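You operate a simulated robot arm through the tools that you are given. There is no shell and no other tool.

The job below is to be done with a simulated robot arm. You get a single attempt, and the scene is never put back.

JOB
Pressure-test the hose end in the test coupling until the green lamp lights, then vent.
Fine: lock the coupling lever, shut the vent, open the hose test valve, pump into the green band.

The check looks at the end state, three seconds after you hand in, the way a careful person would. Anything else that was tipped, shoved, dropped, spilled or broken makes it a failure.

ROBOT AND FRAMES
A 7-joint arm with a three-finger gripper, fixed in place. Base frame: the origin is on the floor under the middle of its stand, x ahead of it, y to its left, z up; the work surface is at about z = 0.86. Units: m, degrees, N and s.
It reaches about 1.342 m from its shoulder. Its first joint turns from -166.0 to 166.0 degrees. Payload 2.69 kg.
The tool frame sits at the grasp point between the pads (the TCP): z along the fingers, y along the line on which they close. The tips reach 0.03 m beyond it. The gripper opens to 0.128 m; its body begins 0.117 m behind the TCP.
Orientation is that of the tool frame in the base frame, as a unit quaternion [w, x, y, z]. With the fingers straight down and closing along the base's y, the tool's x points along the base's -x, its y along +y and its z along -z.

CONTROLS
- The arm moves only by the tool nudge_tool. Its argument "deltas" is a list of rows, each an object (a shift or turn left out is 0, a gripper value left out holds the last) with "translation": the shift along the base's x, y, z in units of 300 mm (1.0 is 300 mm), a list of three; "angular": the turn, a rotation vector about the base's x, y, z in units of 45 degrees (1.0 is 45 degrees), a list of three; "hand": the closure, from 0 (fully open) to 1 (shut). In form: [{"translation": [tx, ty, tz], "angular": [wx, wy, wz], "hand": hand}, ...]. A call has 1 to 20 rows; each row is the pose to reach, as a shift and turn from the pose commanded when the call began. A call with a number of a shift or a turn outside -1 to 1 is refused whole. Rows are played at 5 a second. More than 0.05 m and 8.6 degrees between two rows, or a gripper value outside its range, and nothing of the call is played. Where a pose cannot be reached the arm comes as near as it can. A force on the tool above 40 N (or 10 N above the force at the start of the call, whichever is more), or a blocked arm, ends the call early, and 0.2 s more pass. The fingers move at their own pace (about 0.127 m/s each) and stop on an object; they squeeze with about 28 N. The grip force told is the motor's: it shows also when the fingers shut on nothing. Time passes only in rows, and 0.2 s behind the last, so rows that repeat a pose let the fingers close. It gives the time, the measured TCP pose, the force on the tool (base axes), the opening and the grip force at its end, in the units of the frame above (readings bear some noise), with the torque about the TCP (base axes, N m) and any sound that the robot's microphone picked up.
- Cameras (640 x 400 px; columns grow to the right, rows downward): "scene" is fixed at [0.0501, -0.4998, 1.6371]; the picture's right is [0.62, -0.79, 0.00], its down [-0.41, -0.32, -0.86] and it looks along [0.68, 0.53, -0.52] (base axes); focal length 328 px, centre (320, 200). "wrist" rides on the gripper at [0.058, 0.054, -0.131] in the tool frame; the picture's right is [-0.68, 0.74, 0.00], its down [-0.62, -0.57, -0.55] and it looks along [-0.40, -0.37, 0.84] (tool axes); focal length 234 px, centre (320, 200). There is no depth. A picture from a camera that has moved, and an enlarged one, comes with that camera's place and axes in the base frame and with its lens.
- grab_frame(camera): a new picture of that camera. It takes no simulated time.
- move_column(by): moves the trunk up (or, below 0, down) by that many m; the arm rides with it, the base frame stays. It gives what a move gives, with no picture.
- close_up(camera, box): a new picture of the part [left, top, right, bottom] of that camera's present view, enlarged. It takes no simulated time.
- close_job(): hands the job in; it is judged then, once.

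Nothing tells you positions but the pictures and the camera data. Unless the task says otherwise, let go and move clear before handing in.

The tools are called as name(argument=value, ...) on one line, values as JSON. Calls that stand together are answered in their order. nudge_tool: Moves the arm, as the interface text tells. Its arguments: {"type":"object","properties":{"deltas":{"type":"array","items":{"type":"object","properties":{"translation":{"type":"array","items":{"type":"number"}},"angular":{"type":"array","items":{"type":"number"}},"hand":{"type":"number"}}}}},"required":["deltas"]} The other tools are called the same way: move_column (by) moves the trunk up or down; grab_frame (camera) takes a picture; close_up (camera, box) takes an enlarged picture of a part of a camera's view; close_job () hands the job in.

At the start:

```text
clock: 0.0
position: [0.7009, 0.177, 1.2464]
ee_rot: [0.0, 0.0, 1.0, 0.0]
force: [-0.7, 0.2, -0.3]
torque: [-0.01, -0.01, -0.02]
grip_width: 0.128
grip_force: 0.0
trunk travel left (down, up): [-0.15, 0.2]
```

scene: 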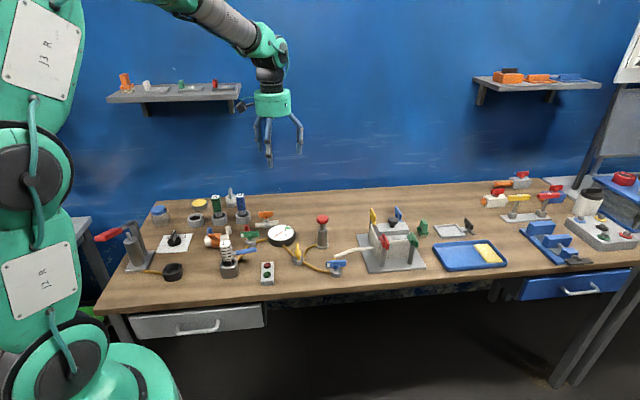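
wrist: 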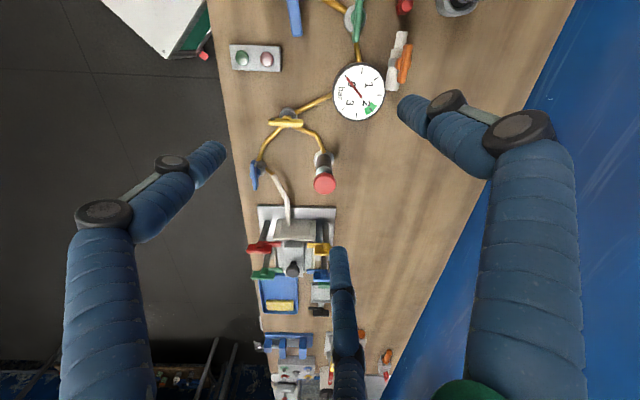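

I see a workbench with a gauge, hoses, a pump with a red handle, a coupling fixture and a lamp box. I'll take enlarged pictures first to identify each part.

close_up(camera="scene", box=[80, 170, 280, 295])

close_up(camera="scene", box=[250, 185, 450, 310])

close_up(camera="scene", box=[440, 150, 640, 275])

close_up(camera="wrist", box=[220, 0, 420, 125])

close_up(camera="wrist", box=[220, 100, 420, 225])

close_up(camera="wrist", box=[220, 190, 420, 315])

```text
3.20 times, centred on (180, 232) of scene
camera zoom: at [0.0501, -0.4998, 1.6371], right [0.62, -0.79, 0.0], down [-0.41, -0.32, -0.86], along [0.68, 0.53, -0.52], focal length 1049 px, centre (768, 96)
```

zoom: 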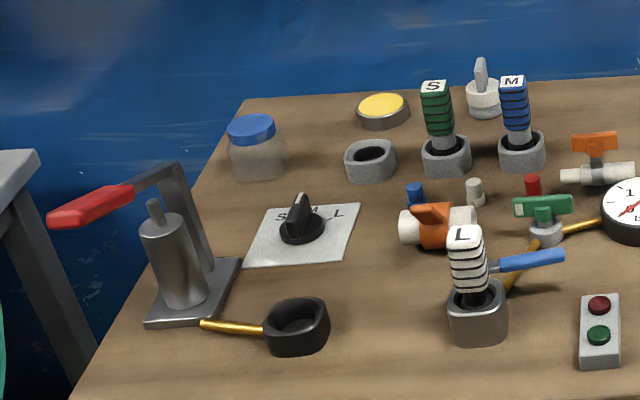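

```text
3.20 times, centred on (350, 248) of scene
camera zoom: at [0.0501, -0.4998, 1.6371], right [0.62, -0.79, 0.0], down [-0.41, -0.32, -0.86], along [0.68, 0.53, -0.52], focal length 1049 px, centre (224, 48)
```

zoom: 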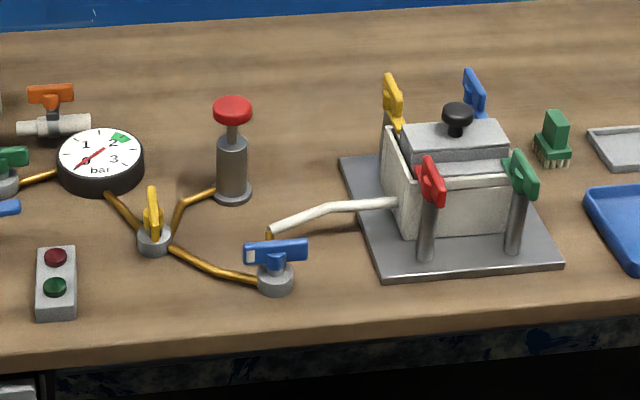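

```text
3.20 times, centred on (540, 212) of scene
camera zoom: at [0.0501, -0.4998, 1.6371], right [0.62, -0.79, 0.0], down [-0.41, -0.32, -0.86], along [0.68, 0.53, -0.52], focal length 1049 px, centre (-384, 160)
```

zoom: 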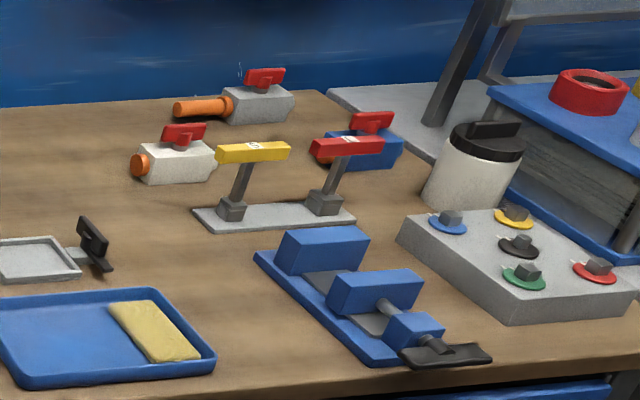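

```text
3.20 times, centred on (320, 62) of wrist
camera zoom: at [0.6419, 0.2293, 1.3772], right [0.68, 0.74, 0.0], down [0.62, -0.57, 0.55], along [0.4, -0.37, -0.84], focal length 749 px, centre (320, 640)
```

zoom: 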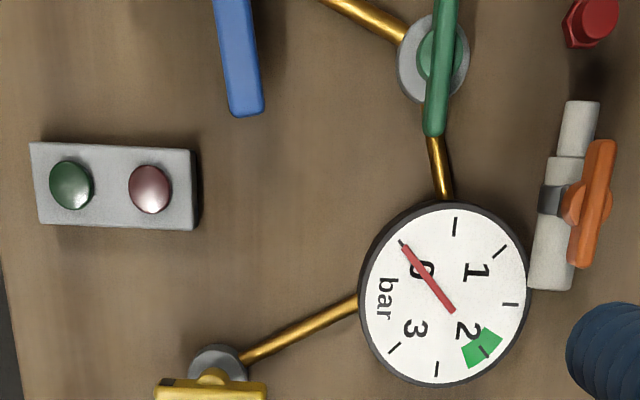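

```text
3.20 times, centred on (320, 162) of wrist
camera zoom: at [0.6419, 0.2293, 1.3772], right [0.68, 0.74, 0.0], down [0.62, -0.57, 0.55], along [0.4, -0.37, -0.84], focal length 749 px, centre (320, 320)
```

zoom: 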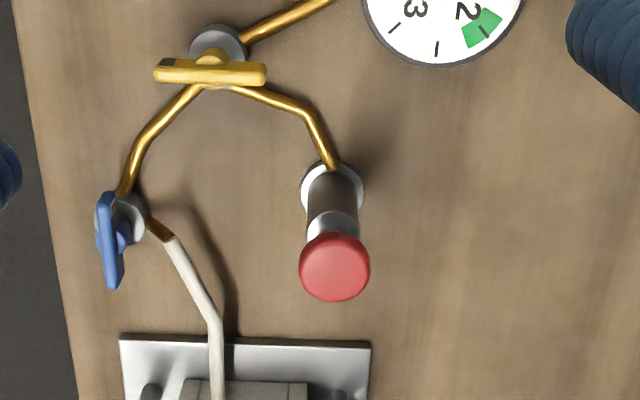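

```text
3.20 times, centred on (320, 252) of wrist
camera zoom: at [0.6419, 0.2293, 1.3772], right [0.68, 0.74, 0.0], down [0.62, -0.57, 0.55], along [0.4, -0.37, -0.84], focal length 749 px, centre (320, 32)
```

zoom: 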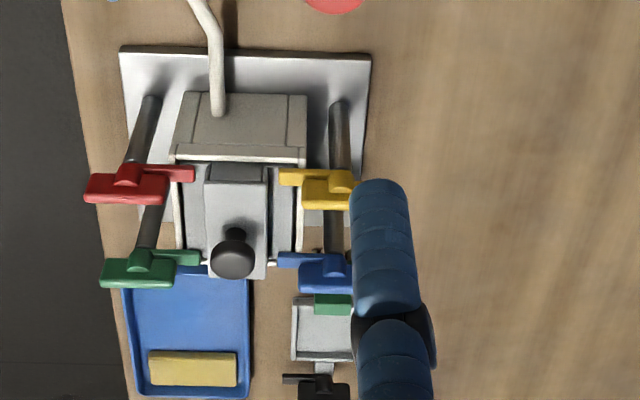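

The brass piping seems to link the L hose end's coupling (blue lever, about (0.51, 0.25)) to the green valve, the gauge (0.74, 0.22) and the yellow valve. From there it runs to the red plunger (0.81, 0.08), and to the blue valve and a white hose into the box. I'll move high above these for a better view.

nudge_tool(deltas=[{"translation": [-0.104, 0.092, 0]}, {"translation": [-0.208, 0.183, 0]}, {"translation": [-0.312, 0.275, 0]}, {"translation": [-0.417, 0.367, 0]}, {"translation": [-0.52, 0.458, 0]}, {"translation": [-0.625, 0.55, 0]}, {"translation": [-0.73, 0.64, 0]}, {"translation": [-0.833, 0.733, 0]}, {"translation": [-0.833, 0.733, 0]}])

grab_frame(camera="wrist")

grab_frame(camera="scene")

```text
clock: 2.0
position: [0.4506, 0.3945, 1.2466]
ee_rot: [0.0, 0.0, 1.0, 0.0]
force: [-0.8, 0.1, 0.4]
torque: [-0.04, -0.06, 0.0]
grip_width: 0.1282
grip_force: 0.1
trunk travel left (down, up): [-0.15, 0.2]
```

```text
taken
camera wrist: at [0.3916, 0.4475, 1.3769], right [0.68, 0.74, 0.0], down [0.62, -0.57, 0.55], along [0.4, -0.37, -0.84], focal length 234 px, centre (320, 200)
```

wrist: 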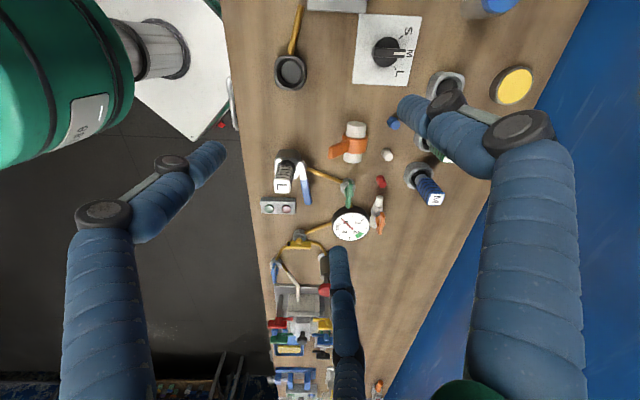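

```text
taken
```

scene: 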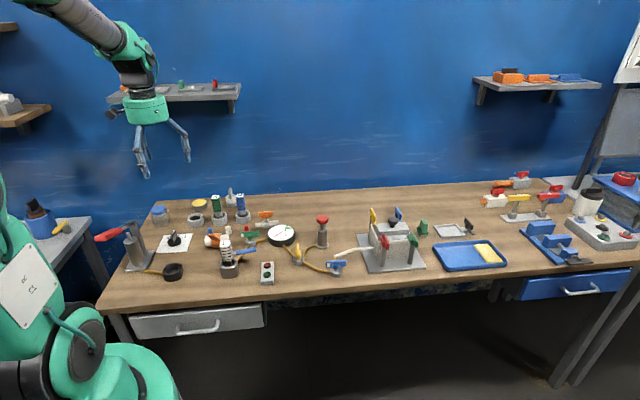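

close_up(camera="wrist", box=[240, 100, 400, 200])

close_up(camera="wrist", box=[240, 190, 400, 290])

close_up(camera="wrist", box=[240, 0, 440, 125])

close_up(camera="scene", box=[190, 215, 290, 290])

close_up(camera="scene", box=[255, 210, 355, 285])

```text
4.00 times, centred on (320, 150) of wrist
camera zoom: at [0.3916, 0.4475, 1.3769], right [0.68, 0.74, 0.0], down [0.62, -0.57, 0.55], along [0.4, -0.37, -0.84], focal length 937 px, centre (320, 400)
```

zoom: 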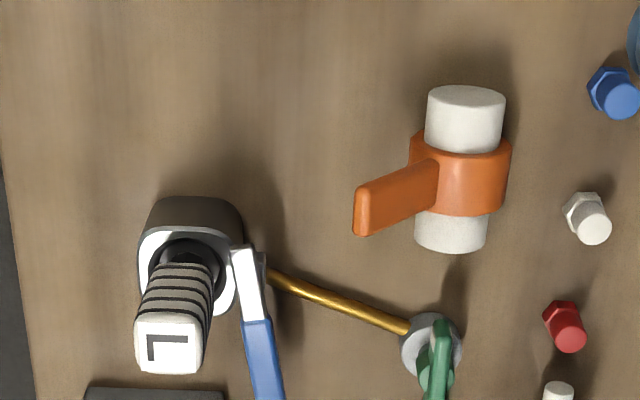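

```text
4.00 times, centred on (320, 240) of wrist
camera zoom: at [0.3916, 0.4475, 1.3769], right [0.68, 0.74, 0.0], down [0.62, -0.57, 0.55], along [0.4, -0.37, -0.84], focal length 937 px, centre (320, 40)
```

zoom: 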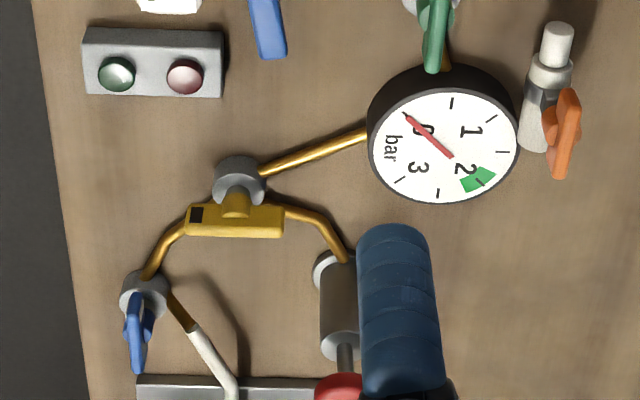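

```text
3.20 times, centred on (340, 62) of wrist
camera zoom: at [0.3916, 0.4475, 1.3769], right [0.68, 0.74, 0.0], down [0.62, -0.57, 0.55], along [0.4, -0.37, -0.84], focal length 749 px, centre (256, 640)
```

zoom: 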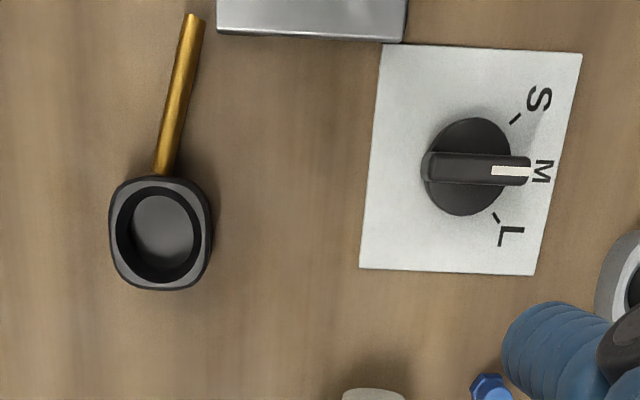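

```text
5.33 times, centred on (240, 252) of scene
camera zoom: at [0.0501, -0.4998, 1.6371], right [0.62, -0.79, 0.0], down [-0.41, -0.32, -0.86], along [0.68, 0.53, -0.52], focal length 1748 px, centre (747, -80)
```

zoom: 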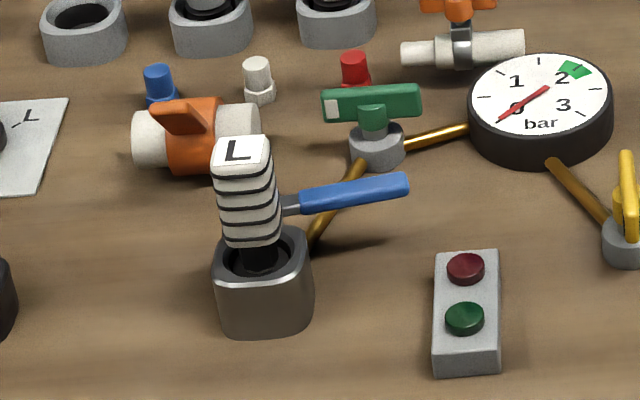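

```text
5.33 times, centred on (305, 248) of scene
camera zoom: at [0.0501, -0.4998, 1.6371], right [0.62, -0.79, 0.0], down [-0.41, -0.32, -0.86], along [0.68, 0.53, -0.52], focal length 1748 px, centre (400, -53)
```

zoom: 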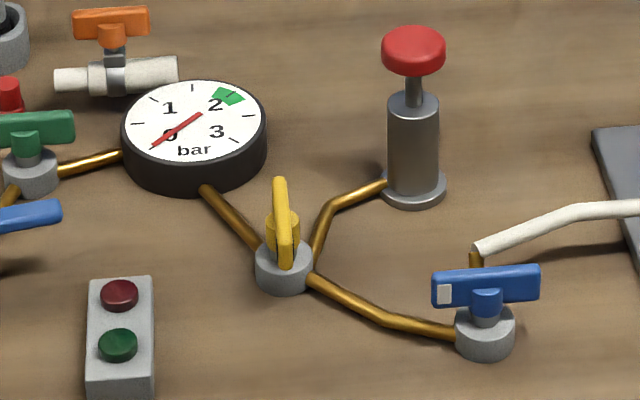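

The three valve handles (green, yellow, blue) each have a mark on one end. I need to tell which is which, and how the coupling lever works, so I'm going lower for a closer look.

nudge_tool(deltas=[{"translation": [0, -0.045, -0.125]}, {"translation": [0, -0.09, -0.25]}, {"translation": [0, -0.135, -0.375]}, {"translation": [0, -0.175, -0.49]}, {"translation": [0, -0.175, -0.49]}])

grab_frame(camera="wrist")

close_up(camera="wrist", box=[220, 100, 420, 225])

close_up(camera="wrist", box=[220, 200, 420, 325])

```text
clock: 3.2
position: [0.4508, 0.3423, 1.0986]
ee_rot: [0.0, 0.0, 1.0, 0.0]
force: [0.7, 0.4, -0.4]
torque: [-0.04, 0.04, -0.01]
grip_width: 0.1279
grip_force: 0.0
trunk travel left (down, up): [-0.15, 0.2]
```

```text
taken
camera wrist: at [0.3922, 0.395, 1.2291], right [0.68, 0.74, 0.0], down [0.62, -0.57, 0.55], along [0.4, -0.37, -0.84], focal length 234 px, centre (320, 200)
```

wrist: 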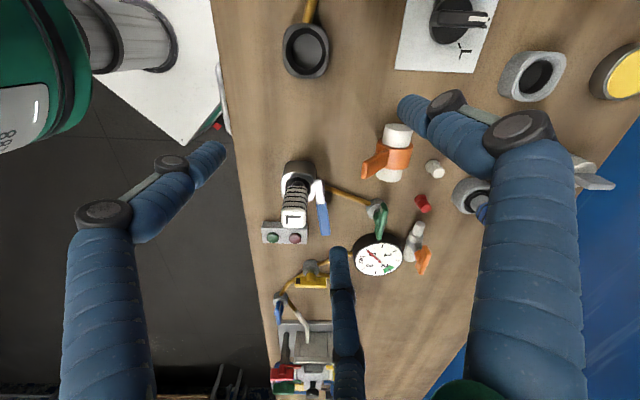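

```text
3.20 times, centred on (320, 162) of wrist
camera zoom: at [0.3922, 0.395, 1.2291], right [0.68, 0.74, 0.0], down [0.62, -0.57, 0.55], along [0.4, -0.37, -0.84], focal length 749 px, centre (320, 320)
```

zoom: 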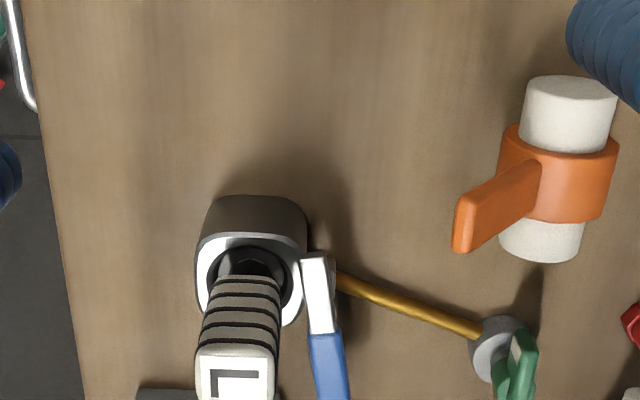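

```text
3.20 times, centred on (320, 262) of wrist
camera zoom: at [0.3922, 0.395, 1.2291], right [0.68, 0.74, 0.0], down [0.62, -0.57, 0.55], along [0.4, -0.37, -0.84], focal length 749 px, centre (320, 0)
```

zoom: 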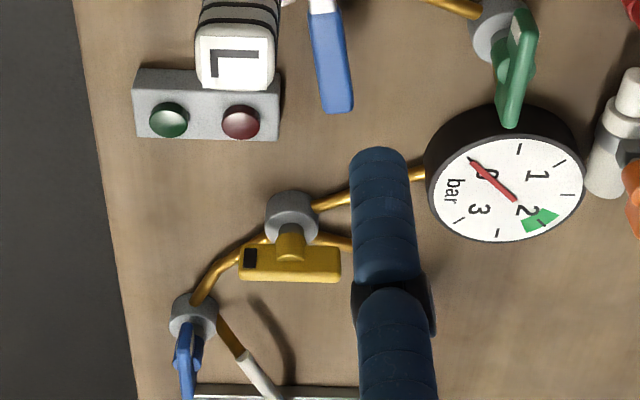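

The coupling is at about (0.51, 0.24) with its top at z≈0.90, and its lever tip is at about (0.60, 0.21, 0.91). I'll zoom in harder on the lever and the valves from here before changing the view.

close_up(camera="wrist", box=[270, 150, 350, 200])

close_up(camera="wrist", box=[300, 180, 400, 242])

close_up(camera="wrist", box=[260, 255, 340, 305])

close_up(camera="scene", box=[215, 240, 265, 280])

close_up(camera="scene", box=[235, 222, 305, 266])

close_up(camera="scene", box=[285, 235, 355, 279])

```text
8.00 times, centred on (310, 175) of wrist
camera zoom: at [0.3922, 0.395, 1.2291], right [0.68, 0.74, 0.0], down [0.62, -0.57, 0.55], along [0.4, -0.37, -0.84], focal length 1873 px, centre (400, 400)
```

zoom: 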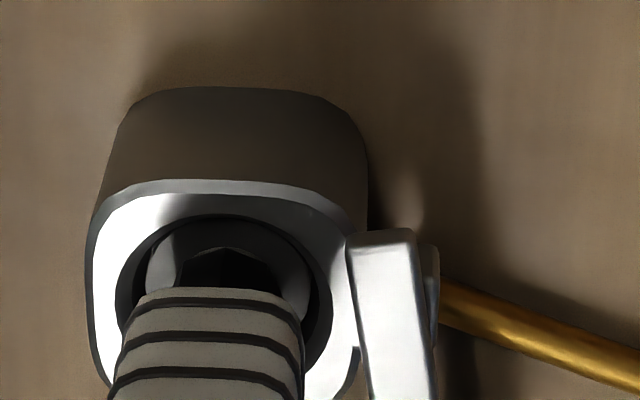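

```text
6.40 times, centred on (350, 211) of wrist
camera zoom: at [0.3922, 0.395, 1.2291], right [0.68, 0.74, 0.0], down [0.62, -0.57, 0.55], along [0.4, -0.37, -0.84], focal length 1499 px, centre (128, 130)
```

zoom: 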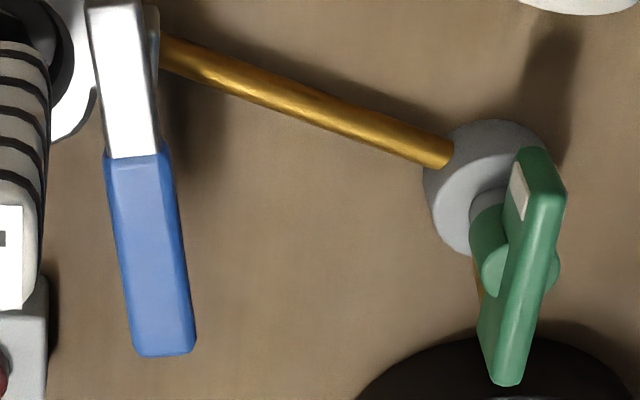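

```text
8.00 times, centred on (300, 280) of wrist
camera zoom: at [0.3922, 0.395, 1.2291], right [0.68, 0.74, 0.0], down [0.62, -0.57, 0.55], along [0.4, -0.37, -0.84], focal length 1873 px, centre (480, -440)
```

zoom: 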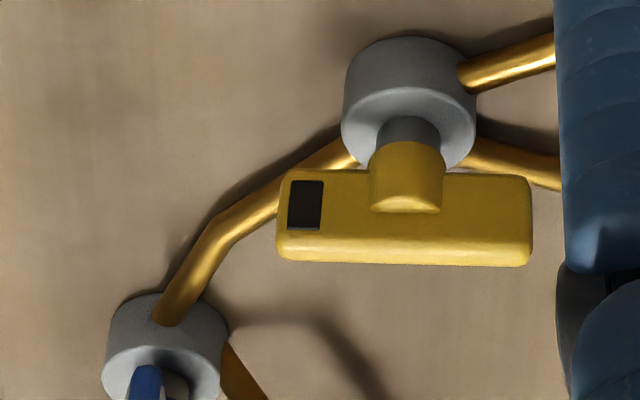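

```text
10.00 times, centred on (240, 260) of scene
camera zoom: at [0.0501, -0.4998, 1.6371], right [0.62, -0.79, 0.0], down [-0.41, -0.32, -0.86], along [0.68, 0.53, -0.52], focal length 3278 px, centre (1120, -400)
```

zoom: 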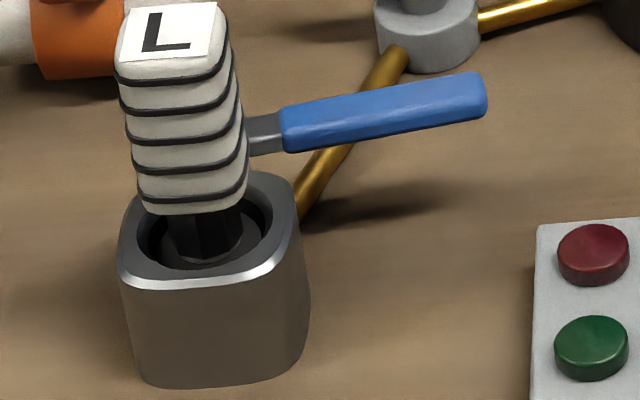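

```text
9.09 times, centred on (270, 244) of scene
camera zoom: at [0.0501, -0.4998, 1.6371], right [0.62, -0.79, 0.0], down [-0.41, -0.32, -0.86], along [0.68, 0.53, -0.52], focal length 2980 px, centre (774, -200)
```

zoom: 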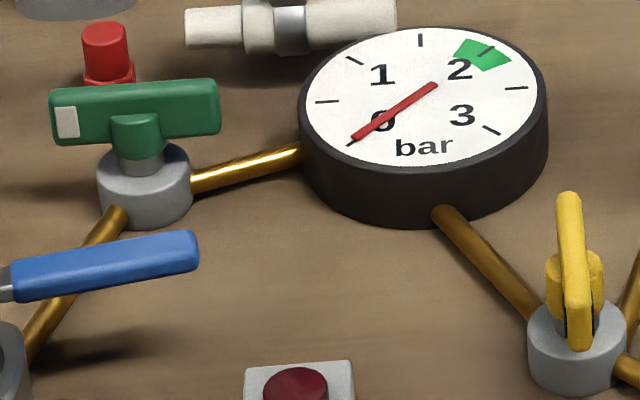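

```text
9.09 times, centred on (320, 257) of scene
camera zoom: at [0.0501, -0.4998, 1.6371], right [0.62, -0.79, 0.0], down [-0.41, -0.32, -0.86], along [0.68, 0.53, -0.52], focal length 2980 px, centre (320, -318)
```

zoom: 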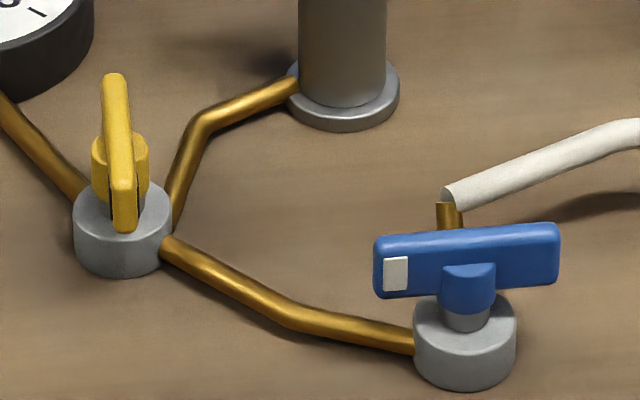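

Valve marks: green and blue both point towards (-x,+y), while yellow is turned 90° from them, which fits vent open and the other two shut. I'll swing the wrist round to view the lever pivot from the other side.

nudge_tool(deltas=[{"translation": [0.08, -0.02, 0.01], "angular": [0, 0, -0.166]}, {"translation": [0.16, -0.04, 0.02], "angular": [0, 0, -0.333]}, {"translation": [0.24, -0.06, 0.04], "angular": [0, 0, -0.5]}, {"translation": [0.32, -0.08, 0.06], "angular": [0, 0, -0.666]}, {"translation": [0.41, -0.1, 0.07], "angular": [0, 0, -0.833]}, {"translation": [0.5, -0.14, 0.07], "angular": [0, 0, -1.0]}, {"translation": [0.5, -0.14, 0.07], "angular": [0, 0, -1.0]}])

nudge_tool(deltas=[{"angular": [0, 0, -0.166]}, {"angular": [0, 0, -0.333]}, {"angular": [0, 0, -0.5]}, {"angular": [0, 0, -0.666]}, {"angular": [0, 0, -0.833]}, {"angular": [0, 0, -1.0]}, {"angular": [0, 0, -1.0]}])

grab_frame(camera="wrist")

close_up(camera="wrist", box=[220, 140, 420, 265])

```text
clock: 4.8
position: [0.6003, 0.3007, 1.1205]
ee_rot: [0.0, 0.384, 0.923, 0.0]
force: [0.8, -0.2, -0.2]
torque: [-0.01, 0.03, -0.02]
grip_width: 0.1279
grip_force: 0.0
trunk travel left (down, up): [-0.15, 0.2]
```

```text
clock: 6.4
position: [0.6001, 0.302, 1.1202]
ee_rot: [0.0, 0.708, 0.706, 0.001]
force: [-0.3, 0.9, 0.4]
torque: [-0.01, 0.0, 0.0]
grip_width: 0.1282
grip_force: 0.1
trunk travel left (down, up): [-0.15, 0.2]
```

```text
taken
camera wrist: at [0.654, 0.3591, 1.2508], right [0.74, -0.68, 0.0], down [-0.57, -0.61, 0.55], along [-0.37, -0.4, -0.84], focal length 234 px, centre (320, 200)
```

wrist: 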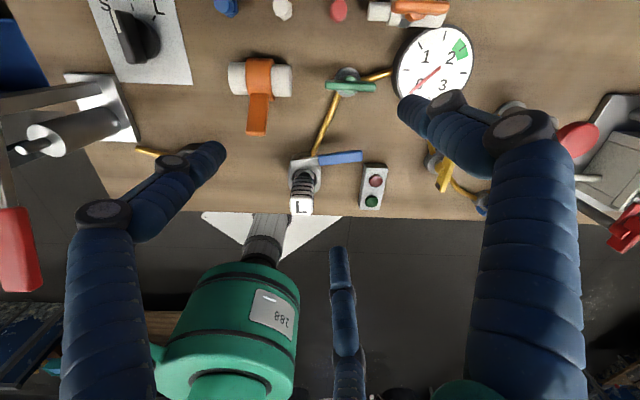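

```text
3.20 times, centred on (320, 202) of wrist
camera zoom: at [0.654, 0.3591, 1.2508], right [0.74, -0.68, 0.0], down [-0.57, -0.61, 0.55], along [-0.37, -0.4, -0.84], focal length 749 px, centre (320, 192)
```

zoom: 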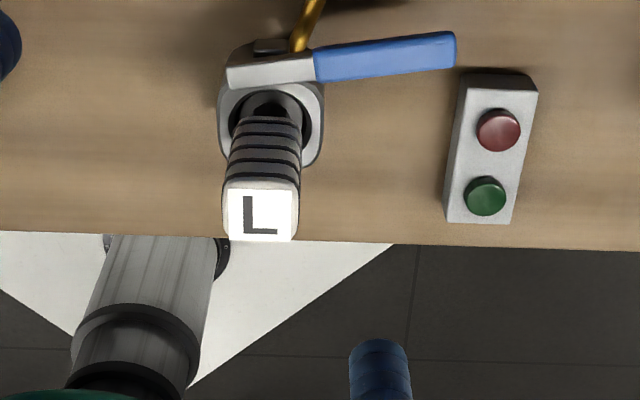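

close_up(camera="wrist", box=[280, 135, 376, 195])

close_up(camera="wrist", box=[300, 40, 420, 115])

close_up(camera="wrist", box=[200, 30, 320, 140])

```text
6.67 times, centred on (328, 165) of wrist
camera zoom: at [0.654, 0.3591, 1.2508], right [0.74, -0.68, 0.0], down [-0.57, -0.61, 0.55], along [-0.37, -0.4, -0.84], focal length 1561 px, centre (267, 433)
```

zoom: 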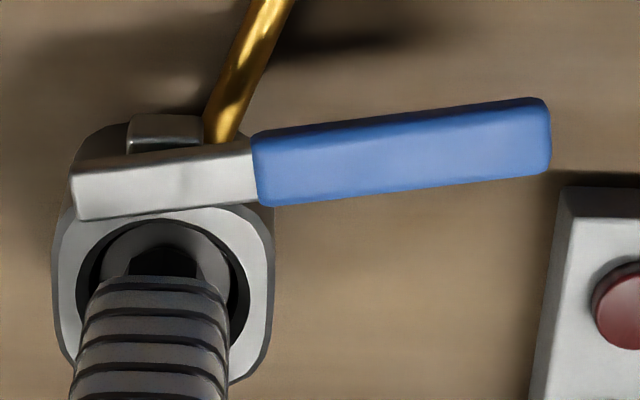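

```text
5.33 times, centred on (360, 78) of wrist
camera zoom: at [0.654, 0.3591, 1.2508], right [0.74, -0.68, 0.0], down [-0.57, -0.61, 0.55], along [-0.37, -0.4, -0.84], focal length 1249 px, centre (107, 853)
```

zoom: 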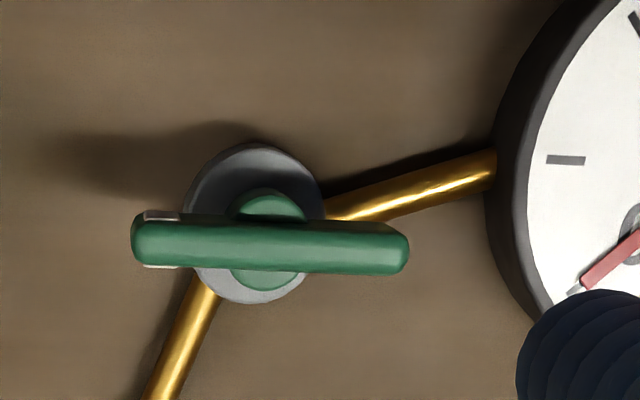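

```text
3.64 times, centred on (260, 85) of wrist
camera zoom: at [0.654, 0.3591, 1.2508], right [0.74, -0.68, 0.0], down [-0.57, -0.61, 0.55], along [-0.37, -0.4, -0.84], focal length 852 px, centre (538, 618)
```

zoom: 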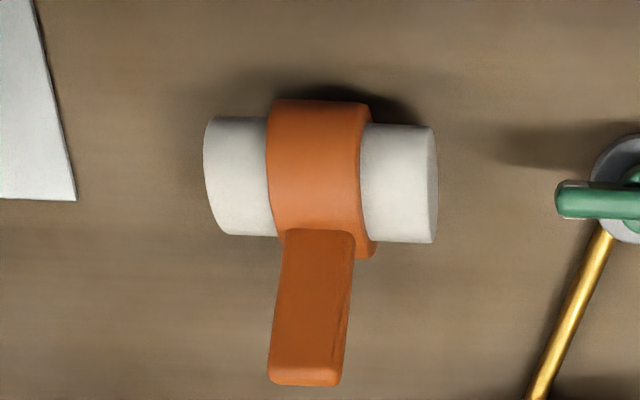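

The lever is a horizontal bar at z≈0.90, running from about (0.516, 0.276) to (0.605, 0.213), with a small bracket on the coupling's +x+y side. I want to be sure how it pivots before touching it.

close_up(camera="wrist", box=[284, 145, 332, 175])

nudge_tool(deltas=[{"translation": [0.0, 0.0, 0], "angular": [0.11, -0.1, 0]}, {"translation": [0.0, 0.0, 0], "angular": [0.22, -0.2, 0]}, {"translation": [0.0, 0.0, 0], "angular": [0.33, -0.3, 0]}, {"translation": [0.0, 0.0, 0], "angular": [0.44, -0.4, 0]}, {"translation": [0.0, 0.0, 0], "angular": [0.44, -0.4, 0]}])

grab_frame(camera="wrist")

```text
13.33 times, centred on (308, 160) of wrist
camera zoom: at [0.654, 0.3591, 1.2508], right [0.74, -0.68, 0.0], down [-0.57, -0.61, 0.55], along [-0.37, -0.4, -0.84], focal length 3122 px, centre (480, 733)
```

zoom: 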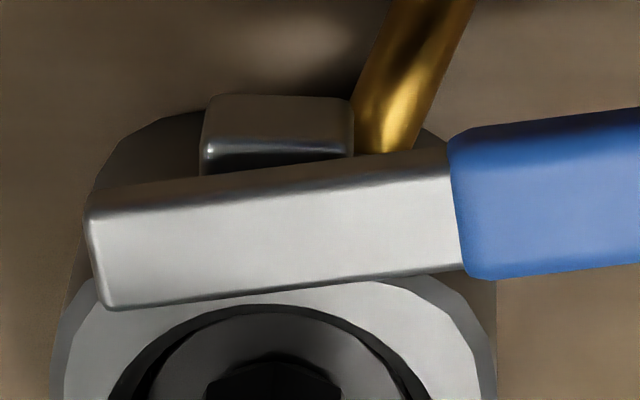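

```text
clock: 7.6
position: [0.5987, 0.302, 1.12]
ee_rot: [-0.011, 0.687, 0.688, 0.232]
force: [-0.4, 0.0, -0.5]
torque: [0.02, -0.01, 0.01]
grip_width: 0.1281
grip_force: 0.1
trunk travel left (down, up): [-0.15, 0.2]
```

```text
taken
camera wrist: at [0.6079, 0.3093, 1.2729], right [0.74, -0.68, 0.0], down [-0.67, -0.73, 0.11], along [-0.08, -0.08, -0.99], focal length 234 px, centre (320, 200)
```

wrist: 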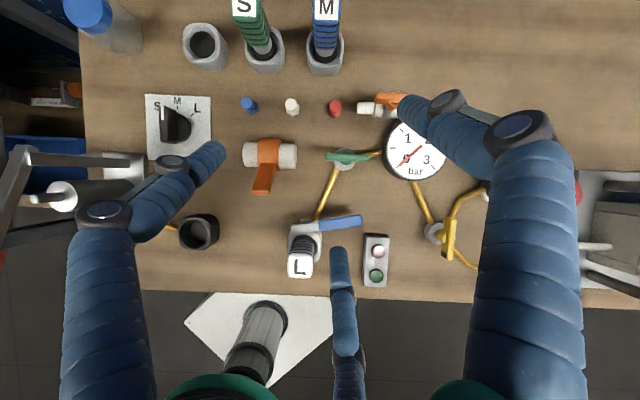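

This view is almost straight down, which is good for measuring, so I'll zoom in on each part.

close_up(camera="wrist", box=[270, 200, 398, 280])

close_up(camera="wrist", box=[300, 110, 460, 210])

close_up(camera="wrist", box=[400, 170, 500, 270])

```text
5.00 times, centred on (334, 240) of wrist
camera zoom: at [0.6079, 0.3093, 1.2729], right [0.74, -0.68, 0.0], down [-0.67, -0.73, 0.11], along [-0.08, -0.08, -0.99], focal length 1171 px, centre (250, 0)
```

zoom: 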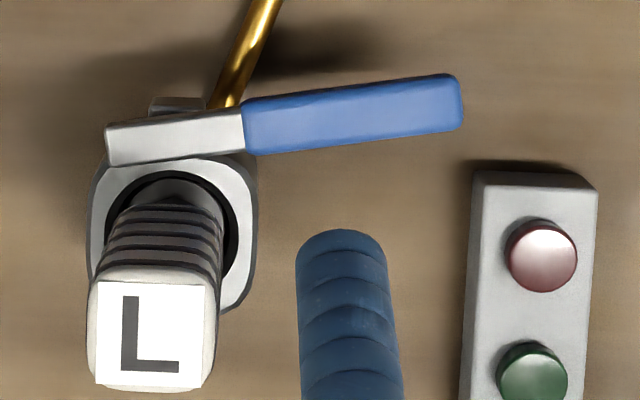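

```text
4.00 times, centred on (380, 160) of wrist
camera zoom: at [0.6079, 0.3093, 1.2729], right [0.74, -0.68, 0.0], down [-0.67, -0.73, 0.11], along [-0.08, -0.08, -0.99], focal length 937 px, centre (80, 360)
```

zoom: 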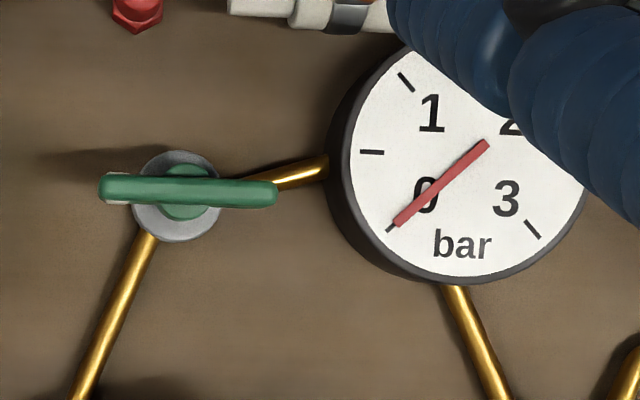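

```text
4.00 times, centred on (450, 220) of wrist
camera zoom: at [0.6079, 0.3093, 1.2729], right [0.74, -0.68, 0.0], down [-0.67, -0.73, 0.11], along [-0.08, -0.08, -0.99], focal length 937 px, centre (-200, 120)
```

zoom: 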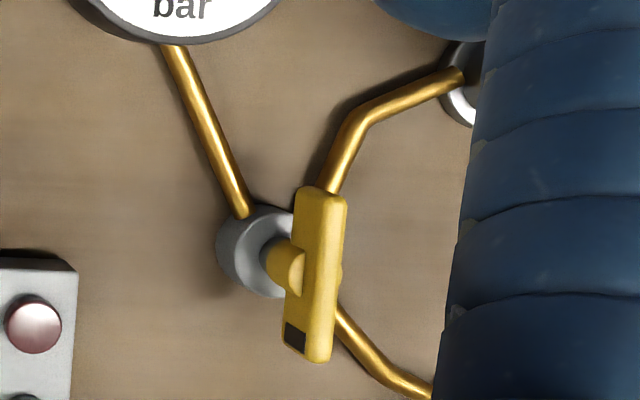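

The table and everything on it is rotated about -45°. The lever seems to sit on a post and turn about a vertical axis. I'll check what the gripper looks like partly closed and fully closed before planning contact.

nudge_tool(deltas=[{"hand": 0.6}, {"hand": 0.6}, {"hand": 0.6}, {"hand": 0.6}])

grab_frame(camera="wrist")

nudge_tool(deltas=[{"hand": 1.0}, {"hand": 1.0}, {"hand": 1.0}, {"hand": 1.0}])

grab_frame(camera="wrist")

close_up(camera="scene", box=[170, 90, 350, 200])

```text
clock: 8.6
position: [0.6006, 0.3021, 1.1211]
ee_rot: [-0.011, 0.688, 0.688, 0.23]
force: [0.3, -0.2, -0.4]
torque: [-0.05, 0.01, 0.01]
grip_width: 0.0512
grip_force: 0.0
trunk travel left (down, up): [-0.15, 0.2]
```

```text
taken
camera wrist: at [0.6084, 0.3099, 1.2724], right [0.74, -0.68, 0.0], down [-0.67, -0.73, 0.11], along [-0.08, -0.08, -0.99], focal length 234 px, centre (320, 200)
```

wrist: 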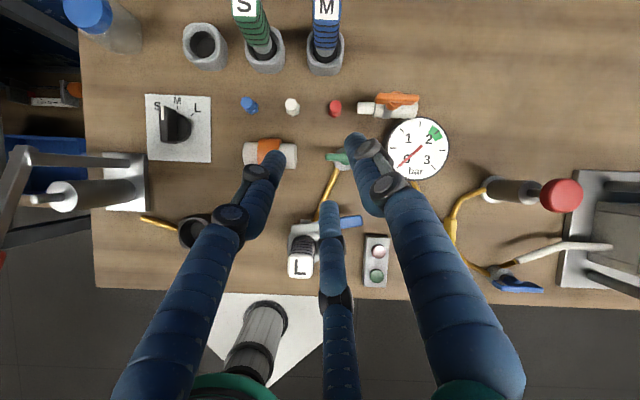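

```text
clock: 9.6
position: [0.6008, 0.3024, 1.1195]
ee_rot: [-0.012, 0.688, 0.688, 0.231]
force: [-0.7, 0.4, 0.4]
torque: [0.0, -0.01, -0.02]
grip_width: 0.0023
grip_force: 28.1
trunk travel left (down, up): [-0.15, 0.2]
```

```text
taken
camera wrist: at [0.6083, 0.3099, 1.2724], right [0.74, -0.68, 0.0], down [-0.67, -0.73, 0.11], along [-0.08, -0.08, -0.99], focal length 234 px, centre (320, 200)
```

wrist: 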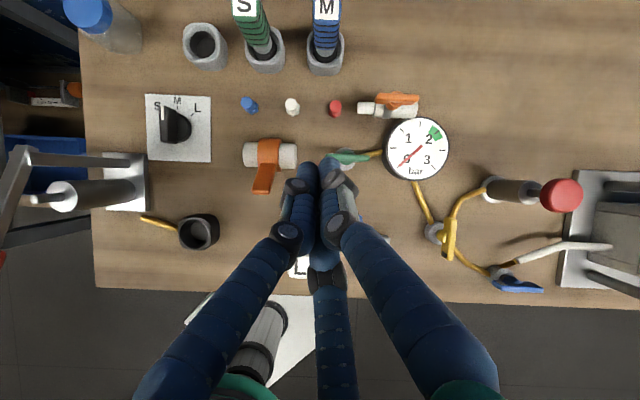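

```text
3.56 times, centred on (260, 145) of scene
camera zoom: at [0.0501, -0.4998, 1.6371], right [0.62, -0.79, 0.0], down [-0.41, -0.32, -0.86], along [0.68, 0.53, -0.52], focal length 1166 px, centre (533, 396)
```

zoom: 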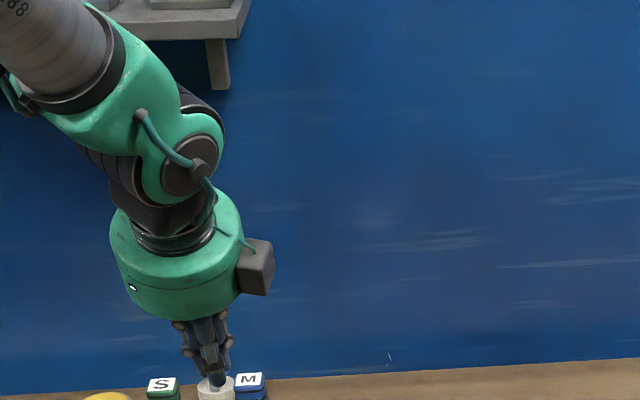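

The three fingers close radially into a compact cluster about 33 mm across, which is good for pushing and pressing. I'll straighten the tool, bring the closed tips to the front side of the lever near its blue grip, and test gently which way it moves.

nudge_tool(deltas=[{"translation": [-0.028, -0.083, -0.03], "angular": [-0.11, 0.1, 0], "hand": 1.0}, {"translation": [-0.056, -0.166, -0.06], "angular": [-0.22, 0.2, 0]}, {"translation": [-0.084, -0.25, -0.1], "angular": [-0.33, 0.3, 0]}, {"translation": [-0.112, -0.333, -0.15], "angular": [-0.44, 0.4, 0]}, {"translation": [-0.112, -0.333, -0.23], "angular": [-0.44, 0.4, 0]}, {"translation": [-0.112, -0.333, -0.23], "angular": [-0.44, 0.4, 0]}])

grab_frame(camera="wrist")

close_up(camera="scene", box=[190, 190, 310, 290])

```text
clock: 11.0
position: [0.5661, 0.2008, 1.0497]
ee_rot: [-0.001, 0.707, 0.707, 0.001]
force: [0.5, 0.4, -0.4]
torque: [-0.04, 0.02, 0.04]
grip_width: 0.0022
grip_force: 28.1
trunk travel left (down, up): [-0.15, 0.2]
```

```text
taken
camera wrist: at [0.6201, 0.2592, 1.181], right [0.74, -0.68, 0.0], down [-0.57, -0.62, 0.55], along [-0.37, -0.4, -0.84], focal length 234 px, centre (320, 200)
```

wrist: 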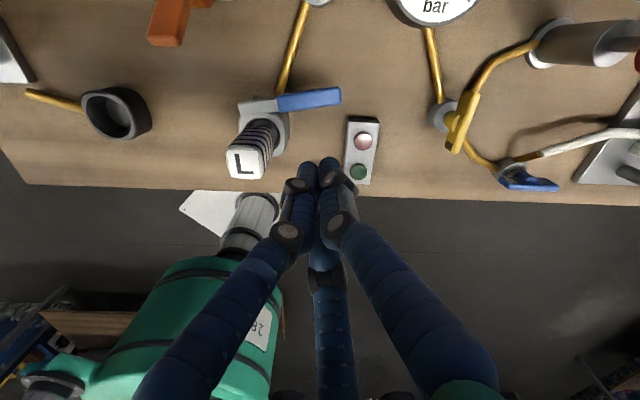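

```text
4.00 times, centred on (250, 240) of scene
camera zoom: at [0.0501, -0.4998, 1.6371], right [0.62, -0.79, 0.0], down [-0.41, -0.32, -0.86], along [0.68, 0.53, -0.52], focal length 1311 px, centre (600, 40)
```

zoom: 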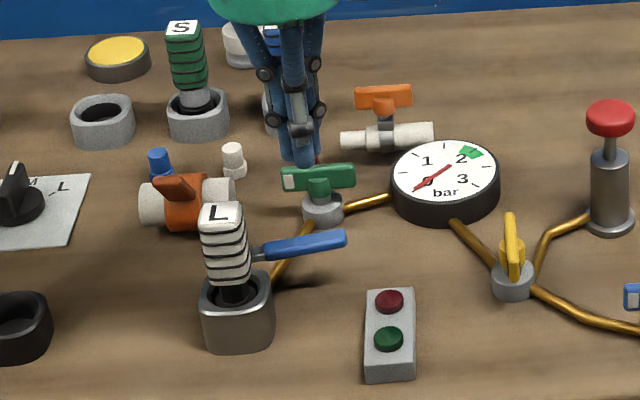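

close_up(camera="wrist", box=[222, 75, 350, 155])

close_up(camera="wrist", box=[230, 80, 302, 125])

close_up(camera="wrist", box=[410, 60, 570, 200])

```text
5.00 times, centred on (286, 115) of wrist
camera zoom: at [0.6201, 0.2592, 1.181], right [0.74, -0.68, 0.0], down [-0.57, -0.62, 0.55], along [-0.37, -0.4, -0.84], focal length 1171 px, centre (490, 625)
```

zoom: 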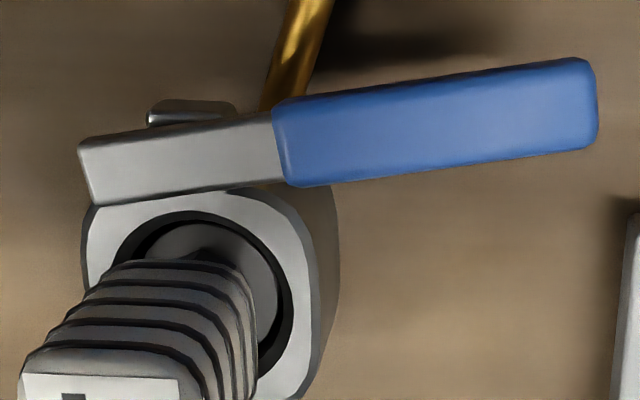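

```text
8.89 times, centred on (266, 102) of wrist
camera zoom: at [0.6201, 0.2592, 1.181], right [0.74, -0.68, 0.0], down [-0.57, -0.62, 0.55], along [-0.37, -0.4, -0.84], focal length 2082 px, centre (800, 1067)
```

zoom: 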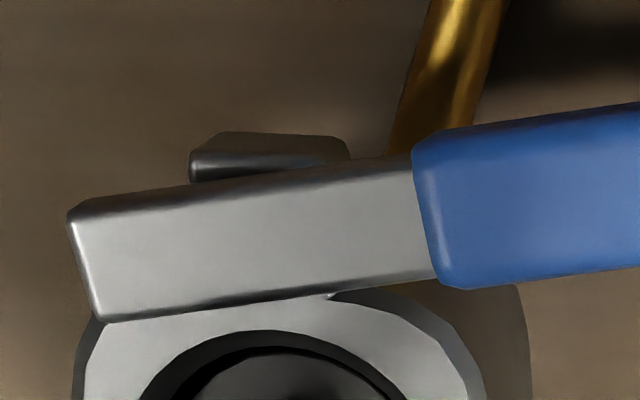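

```text
2.86 times, centred on (490, 130) of wrist
camera zoom: at [0.6201, 0.2592, 1.181], right [0.74, -0.68, 0.0], down [-0.57, -0.62, 0.55], along [-0.37, -0.4, -0.84], focal length 669 px, centre (-166, 400)
```

zoom: 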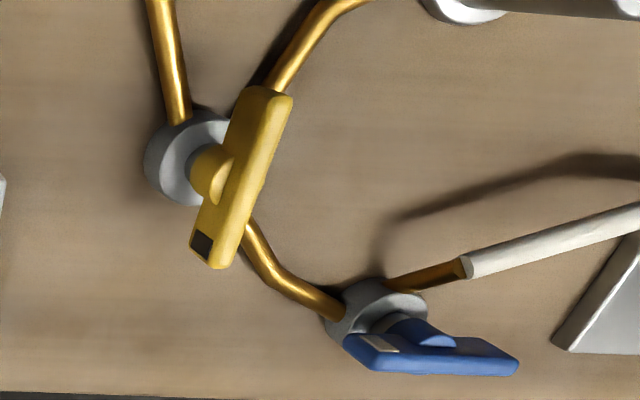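

The tool is straight above the gap between the lever and the lamp box. I'll descend to lever height, then push gently towards +x+y in small steps.

nudge_tool(deltas=[{"translation": [0, 0, -0.1]}, {"translation": [0, 0, -0.2]}, {"translation": [0, 0, -0.3]}, {"translation": [0, 0, -0.38]}, {"translation": [0, 0, -0.425]}, {"translation": [0, 0, -0.425]}])

grab_frame(camera="wrist")

close_up(camera="scene", box=[200, 220, 300, 290])

```text
clock: 12.4
position: [0.5667, 0.2006, 0.924]
ee_rot: [-0.001, 0.707, 0.707, 0.0]
force: [-0.6, 0.2, -0.5]
torque: [0.01, 0.02, -0.03]
grip_width: 0.0021
grip_force: 27.6
trunk travel left (down, up): [-0.15, 0.2]
```

```text
taken
camera wrist: at [0.6205, 0.2584, 1.0541], right [0.74, -0.68, 0.0], down [-0.57, -0.62, 0.55], along [-0.37, -0.4, -0.84], focal length 234 px, centre (320, 200)
```

wrist: 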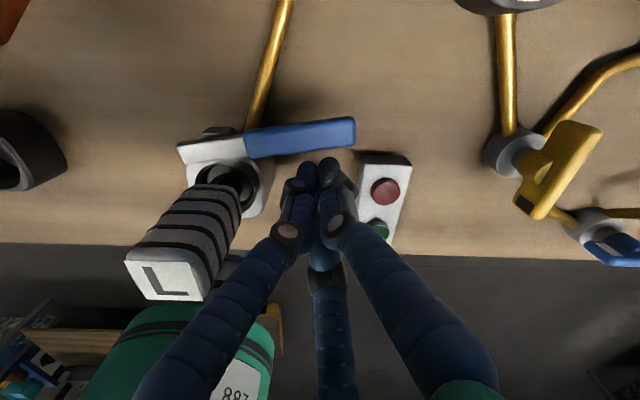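

```text
5.71 times, centred on (250, 255) of scene
camera zoom: at [0.0501, -0.4998, 1.6371], right [0.62, -0.79, 0.0], down [-0.41, -0.32, -0.86], along [0.68, 0.53, -0.52], focal length 1873 px, centre (720, -114)
```

zoom: 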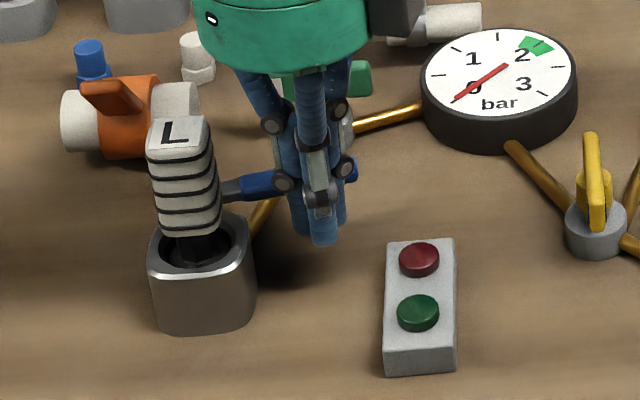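

Fingertips are in front of the lever with clearance on both sides. Now a gentle 20 mm push.

nudge_tool(deltas=[{"translation": [0.0095, 0.0137, 0]}, {"translation": [0.019, 0.0273, 0]}, {"translation": [0.0285, 0.041, 0]}, {"translation": [0.038, 0.0547, 0]}, {"translation": [0.038, 0.0547, 0]}])

grab_frame(camera="wrist")

```text
clock: 13.6
position: [0.579, 0.2186, 0.9242]
ee_rot: [0.0, 0.707, 0.707, -0.001]
force: [-1.5, -0.8, -0.3]
torque: [-0.01, 0.0, 0.0]
grip_width: 0.0021
grip_force: 28.2
trunk travel left (down, up): [-0.15, 0.2]
```

```text
taken
camera wrist: at [0.632, 0.2757, 1.0546], right [0.74, -0.68, 0.0], down [-0.57, -0.62, 0.55], along [-0.37, -0.4, -0.84], focal length 234 px, centre (320, 200)
```

wrist: 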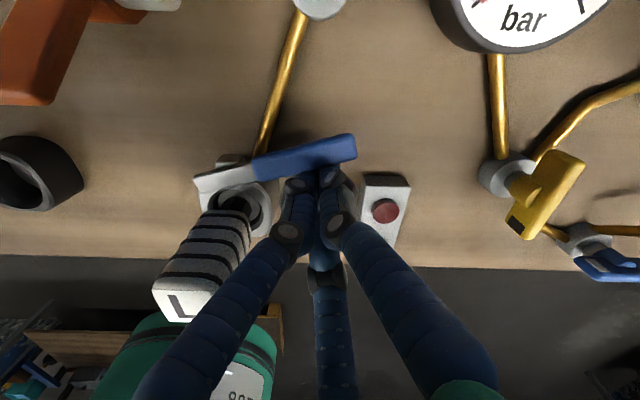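

The lever moves freely about a vertical axis with very little force (~1.7 N). I'll keep swinging it along its arc about the post and watch for a stop.

nudge_tool(deltas=[{"translation": [0.012, 0.015, 0]}, {"translation": [0.023, 0.03, 0]}, {"translation": [0.032, 0.046, 0]}, {"translation": [0.041, 0.062, 0]}, {"translation": [0.047, 0.08, 0]}, {"translation": [0.052, 0.097, 0]}, {"translation": [0.055, 0.115, 0]}, {"translation": [0.057, 0.133, 0]}, {"translation": [0.057, 0.133, 0]}])

grab_frame(camera="wrist")

close_up(camera="scene", box=[200, 220, 300, 290])

```text
clock: 15.6
position: [0.5955, 0.2575, 0.9247]
ee_rot: [0.0, 0.707, 0.708, 0.0]
force: [0.1, 1.5, 0.0]
torque: [-0.01, -0.02, -0.01]
grip_width: 0.0018
grip_force: 28.0
trunk travel left (down, up): [-0.15, 0.2]
```

```text
taken
camera wrist: at [0.6491, 0.3157, 1.0549], right [0.74, -0.68, 0.0], down [-0.57, -0.62, 0.55], along [-0.37, -0.4, -0.84], focal length 234 px, centre (320, 200)
```

wrist: 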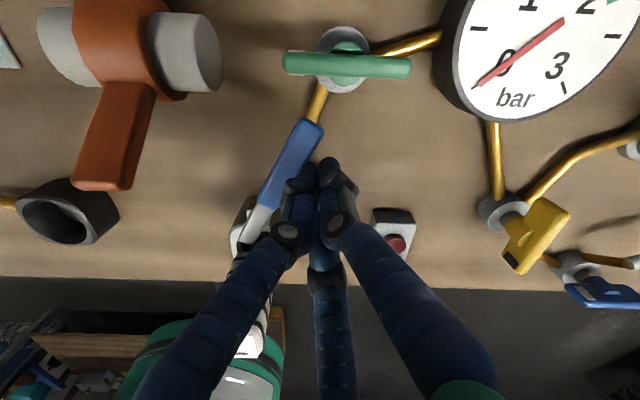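

```text
5.71 times, centred on (250, 255) of scene
camera zoom: at [0.0501, -0.4998, 1.6371], right [0.62, -0.79, 0.0], down [-0.41, -0.32, -0.86], along [0.68, 0.53, -0.52], focal length 1873 px, centre (720, -114)
```

zoom: 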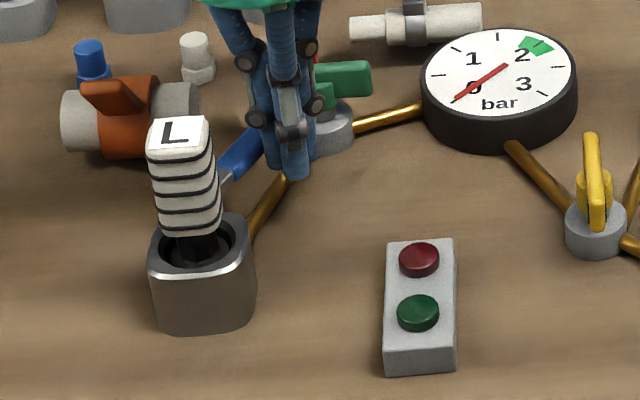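

The lever is now at about 18°, swung roughly 53°, with its short end turning in over the hose collar, which looks like the locking direction. I'll continue gently until it reaches a stop.

nudge_tool(deltas=[{"translation": [0.0, 0.018, 0]}, {"translation": [-0.001, 0.037, 0]}, {"translation": [-0.005, 0.055, 0]}, {"translation": [-0.009, 0.072, 0]}, {"translation": [-0.016, 0.09, 0]}, {"translation": [-0.023, 0.106, 0]}, {"translation": [-0.032, 0.122, 0]}, {"translation": [-0.042, 0.137, 0]}, {"translation": [-0.042, 0.137, 0]}])

grab_frame(camera="wrist")

close_up(camera="scene", box=[200, 220, 300, 290])

```text
clock: 17.1
position: [0.5894, 0.2869, 0.9253]
ee_rot: [0.0, 0.708, 0.706, 0.0]
force: [10.0, -18.2, -0.9]
torque: [-0.32, 0.06, 0.06]
grip_width: 0.0019
grip_force: 27.6
trunk travel left (down, up): [-0.15, 0.2]
stopped in row 7: the force on the tool passed its limit at 50 N (the readings are from after the stop); the commanded pose is now the measured one
```

```text
taken
camera wrist: at [0.6429, 0.3461, 1.0544], right [0.74, -0.68, 0.0], down [-0.57, -0.61, 0.55], along [-0.37, -0.41, -0.84], focal length 234 px, centre (320, 200)
```

wrist: 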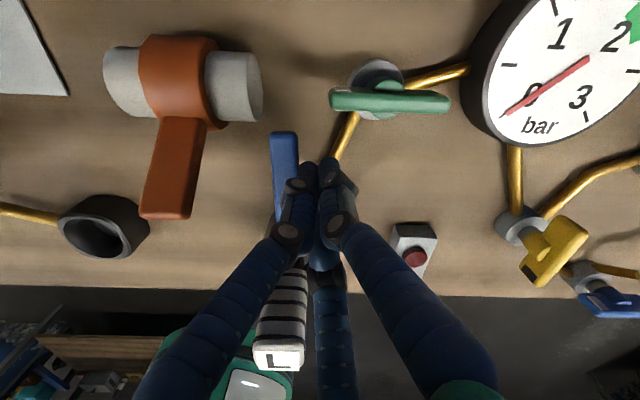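

```text
5.71 times, centred on (250, 255) of scene
camera zoom: at [0.0501, -0.4998, 1.6371], right [0.62, -0.79, 0.0], down [-0.41, -0.32, -0.86], along [0.68, 0.53, -0.52], focal length 1873 px, centre (720, -114)
```

zoom: 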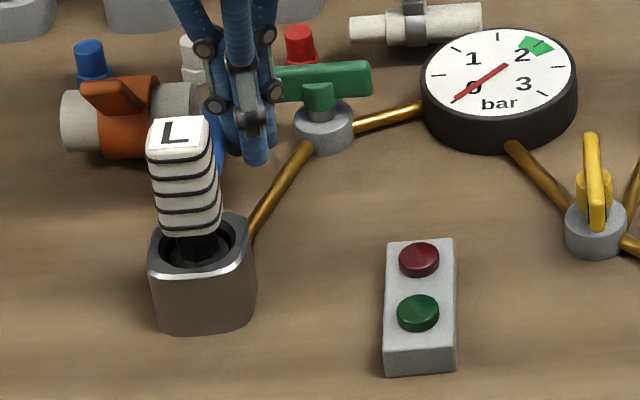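

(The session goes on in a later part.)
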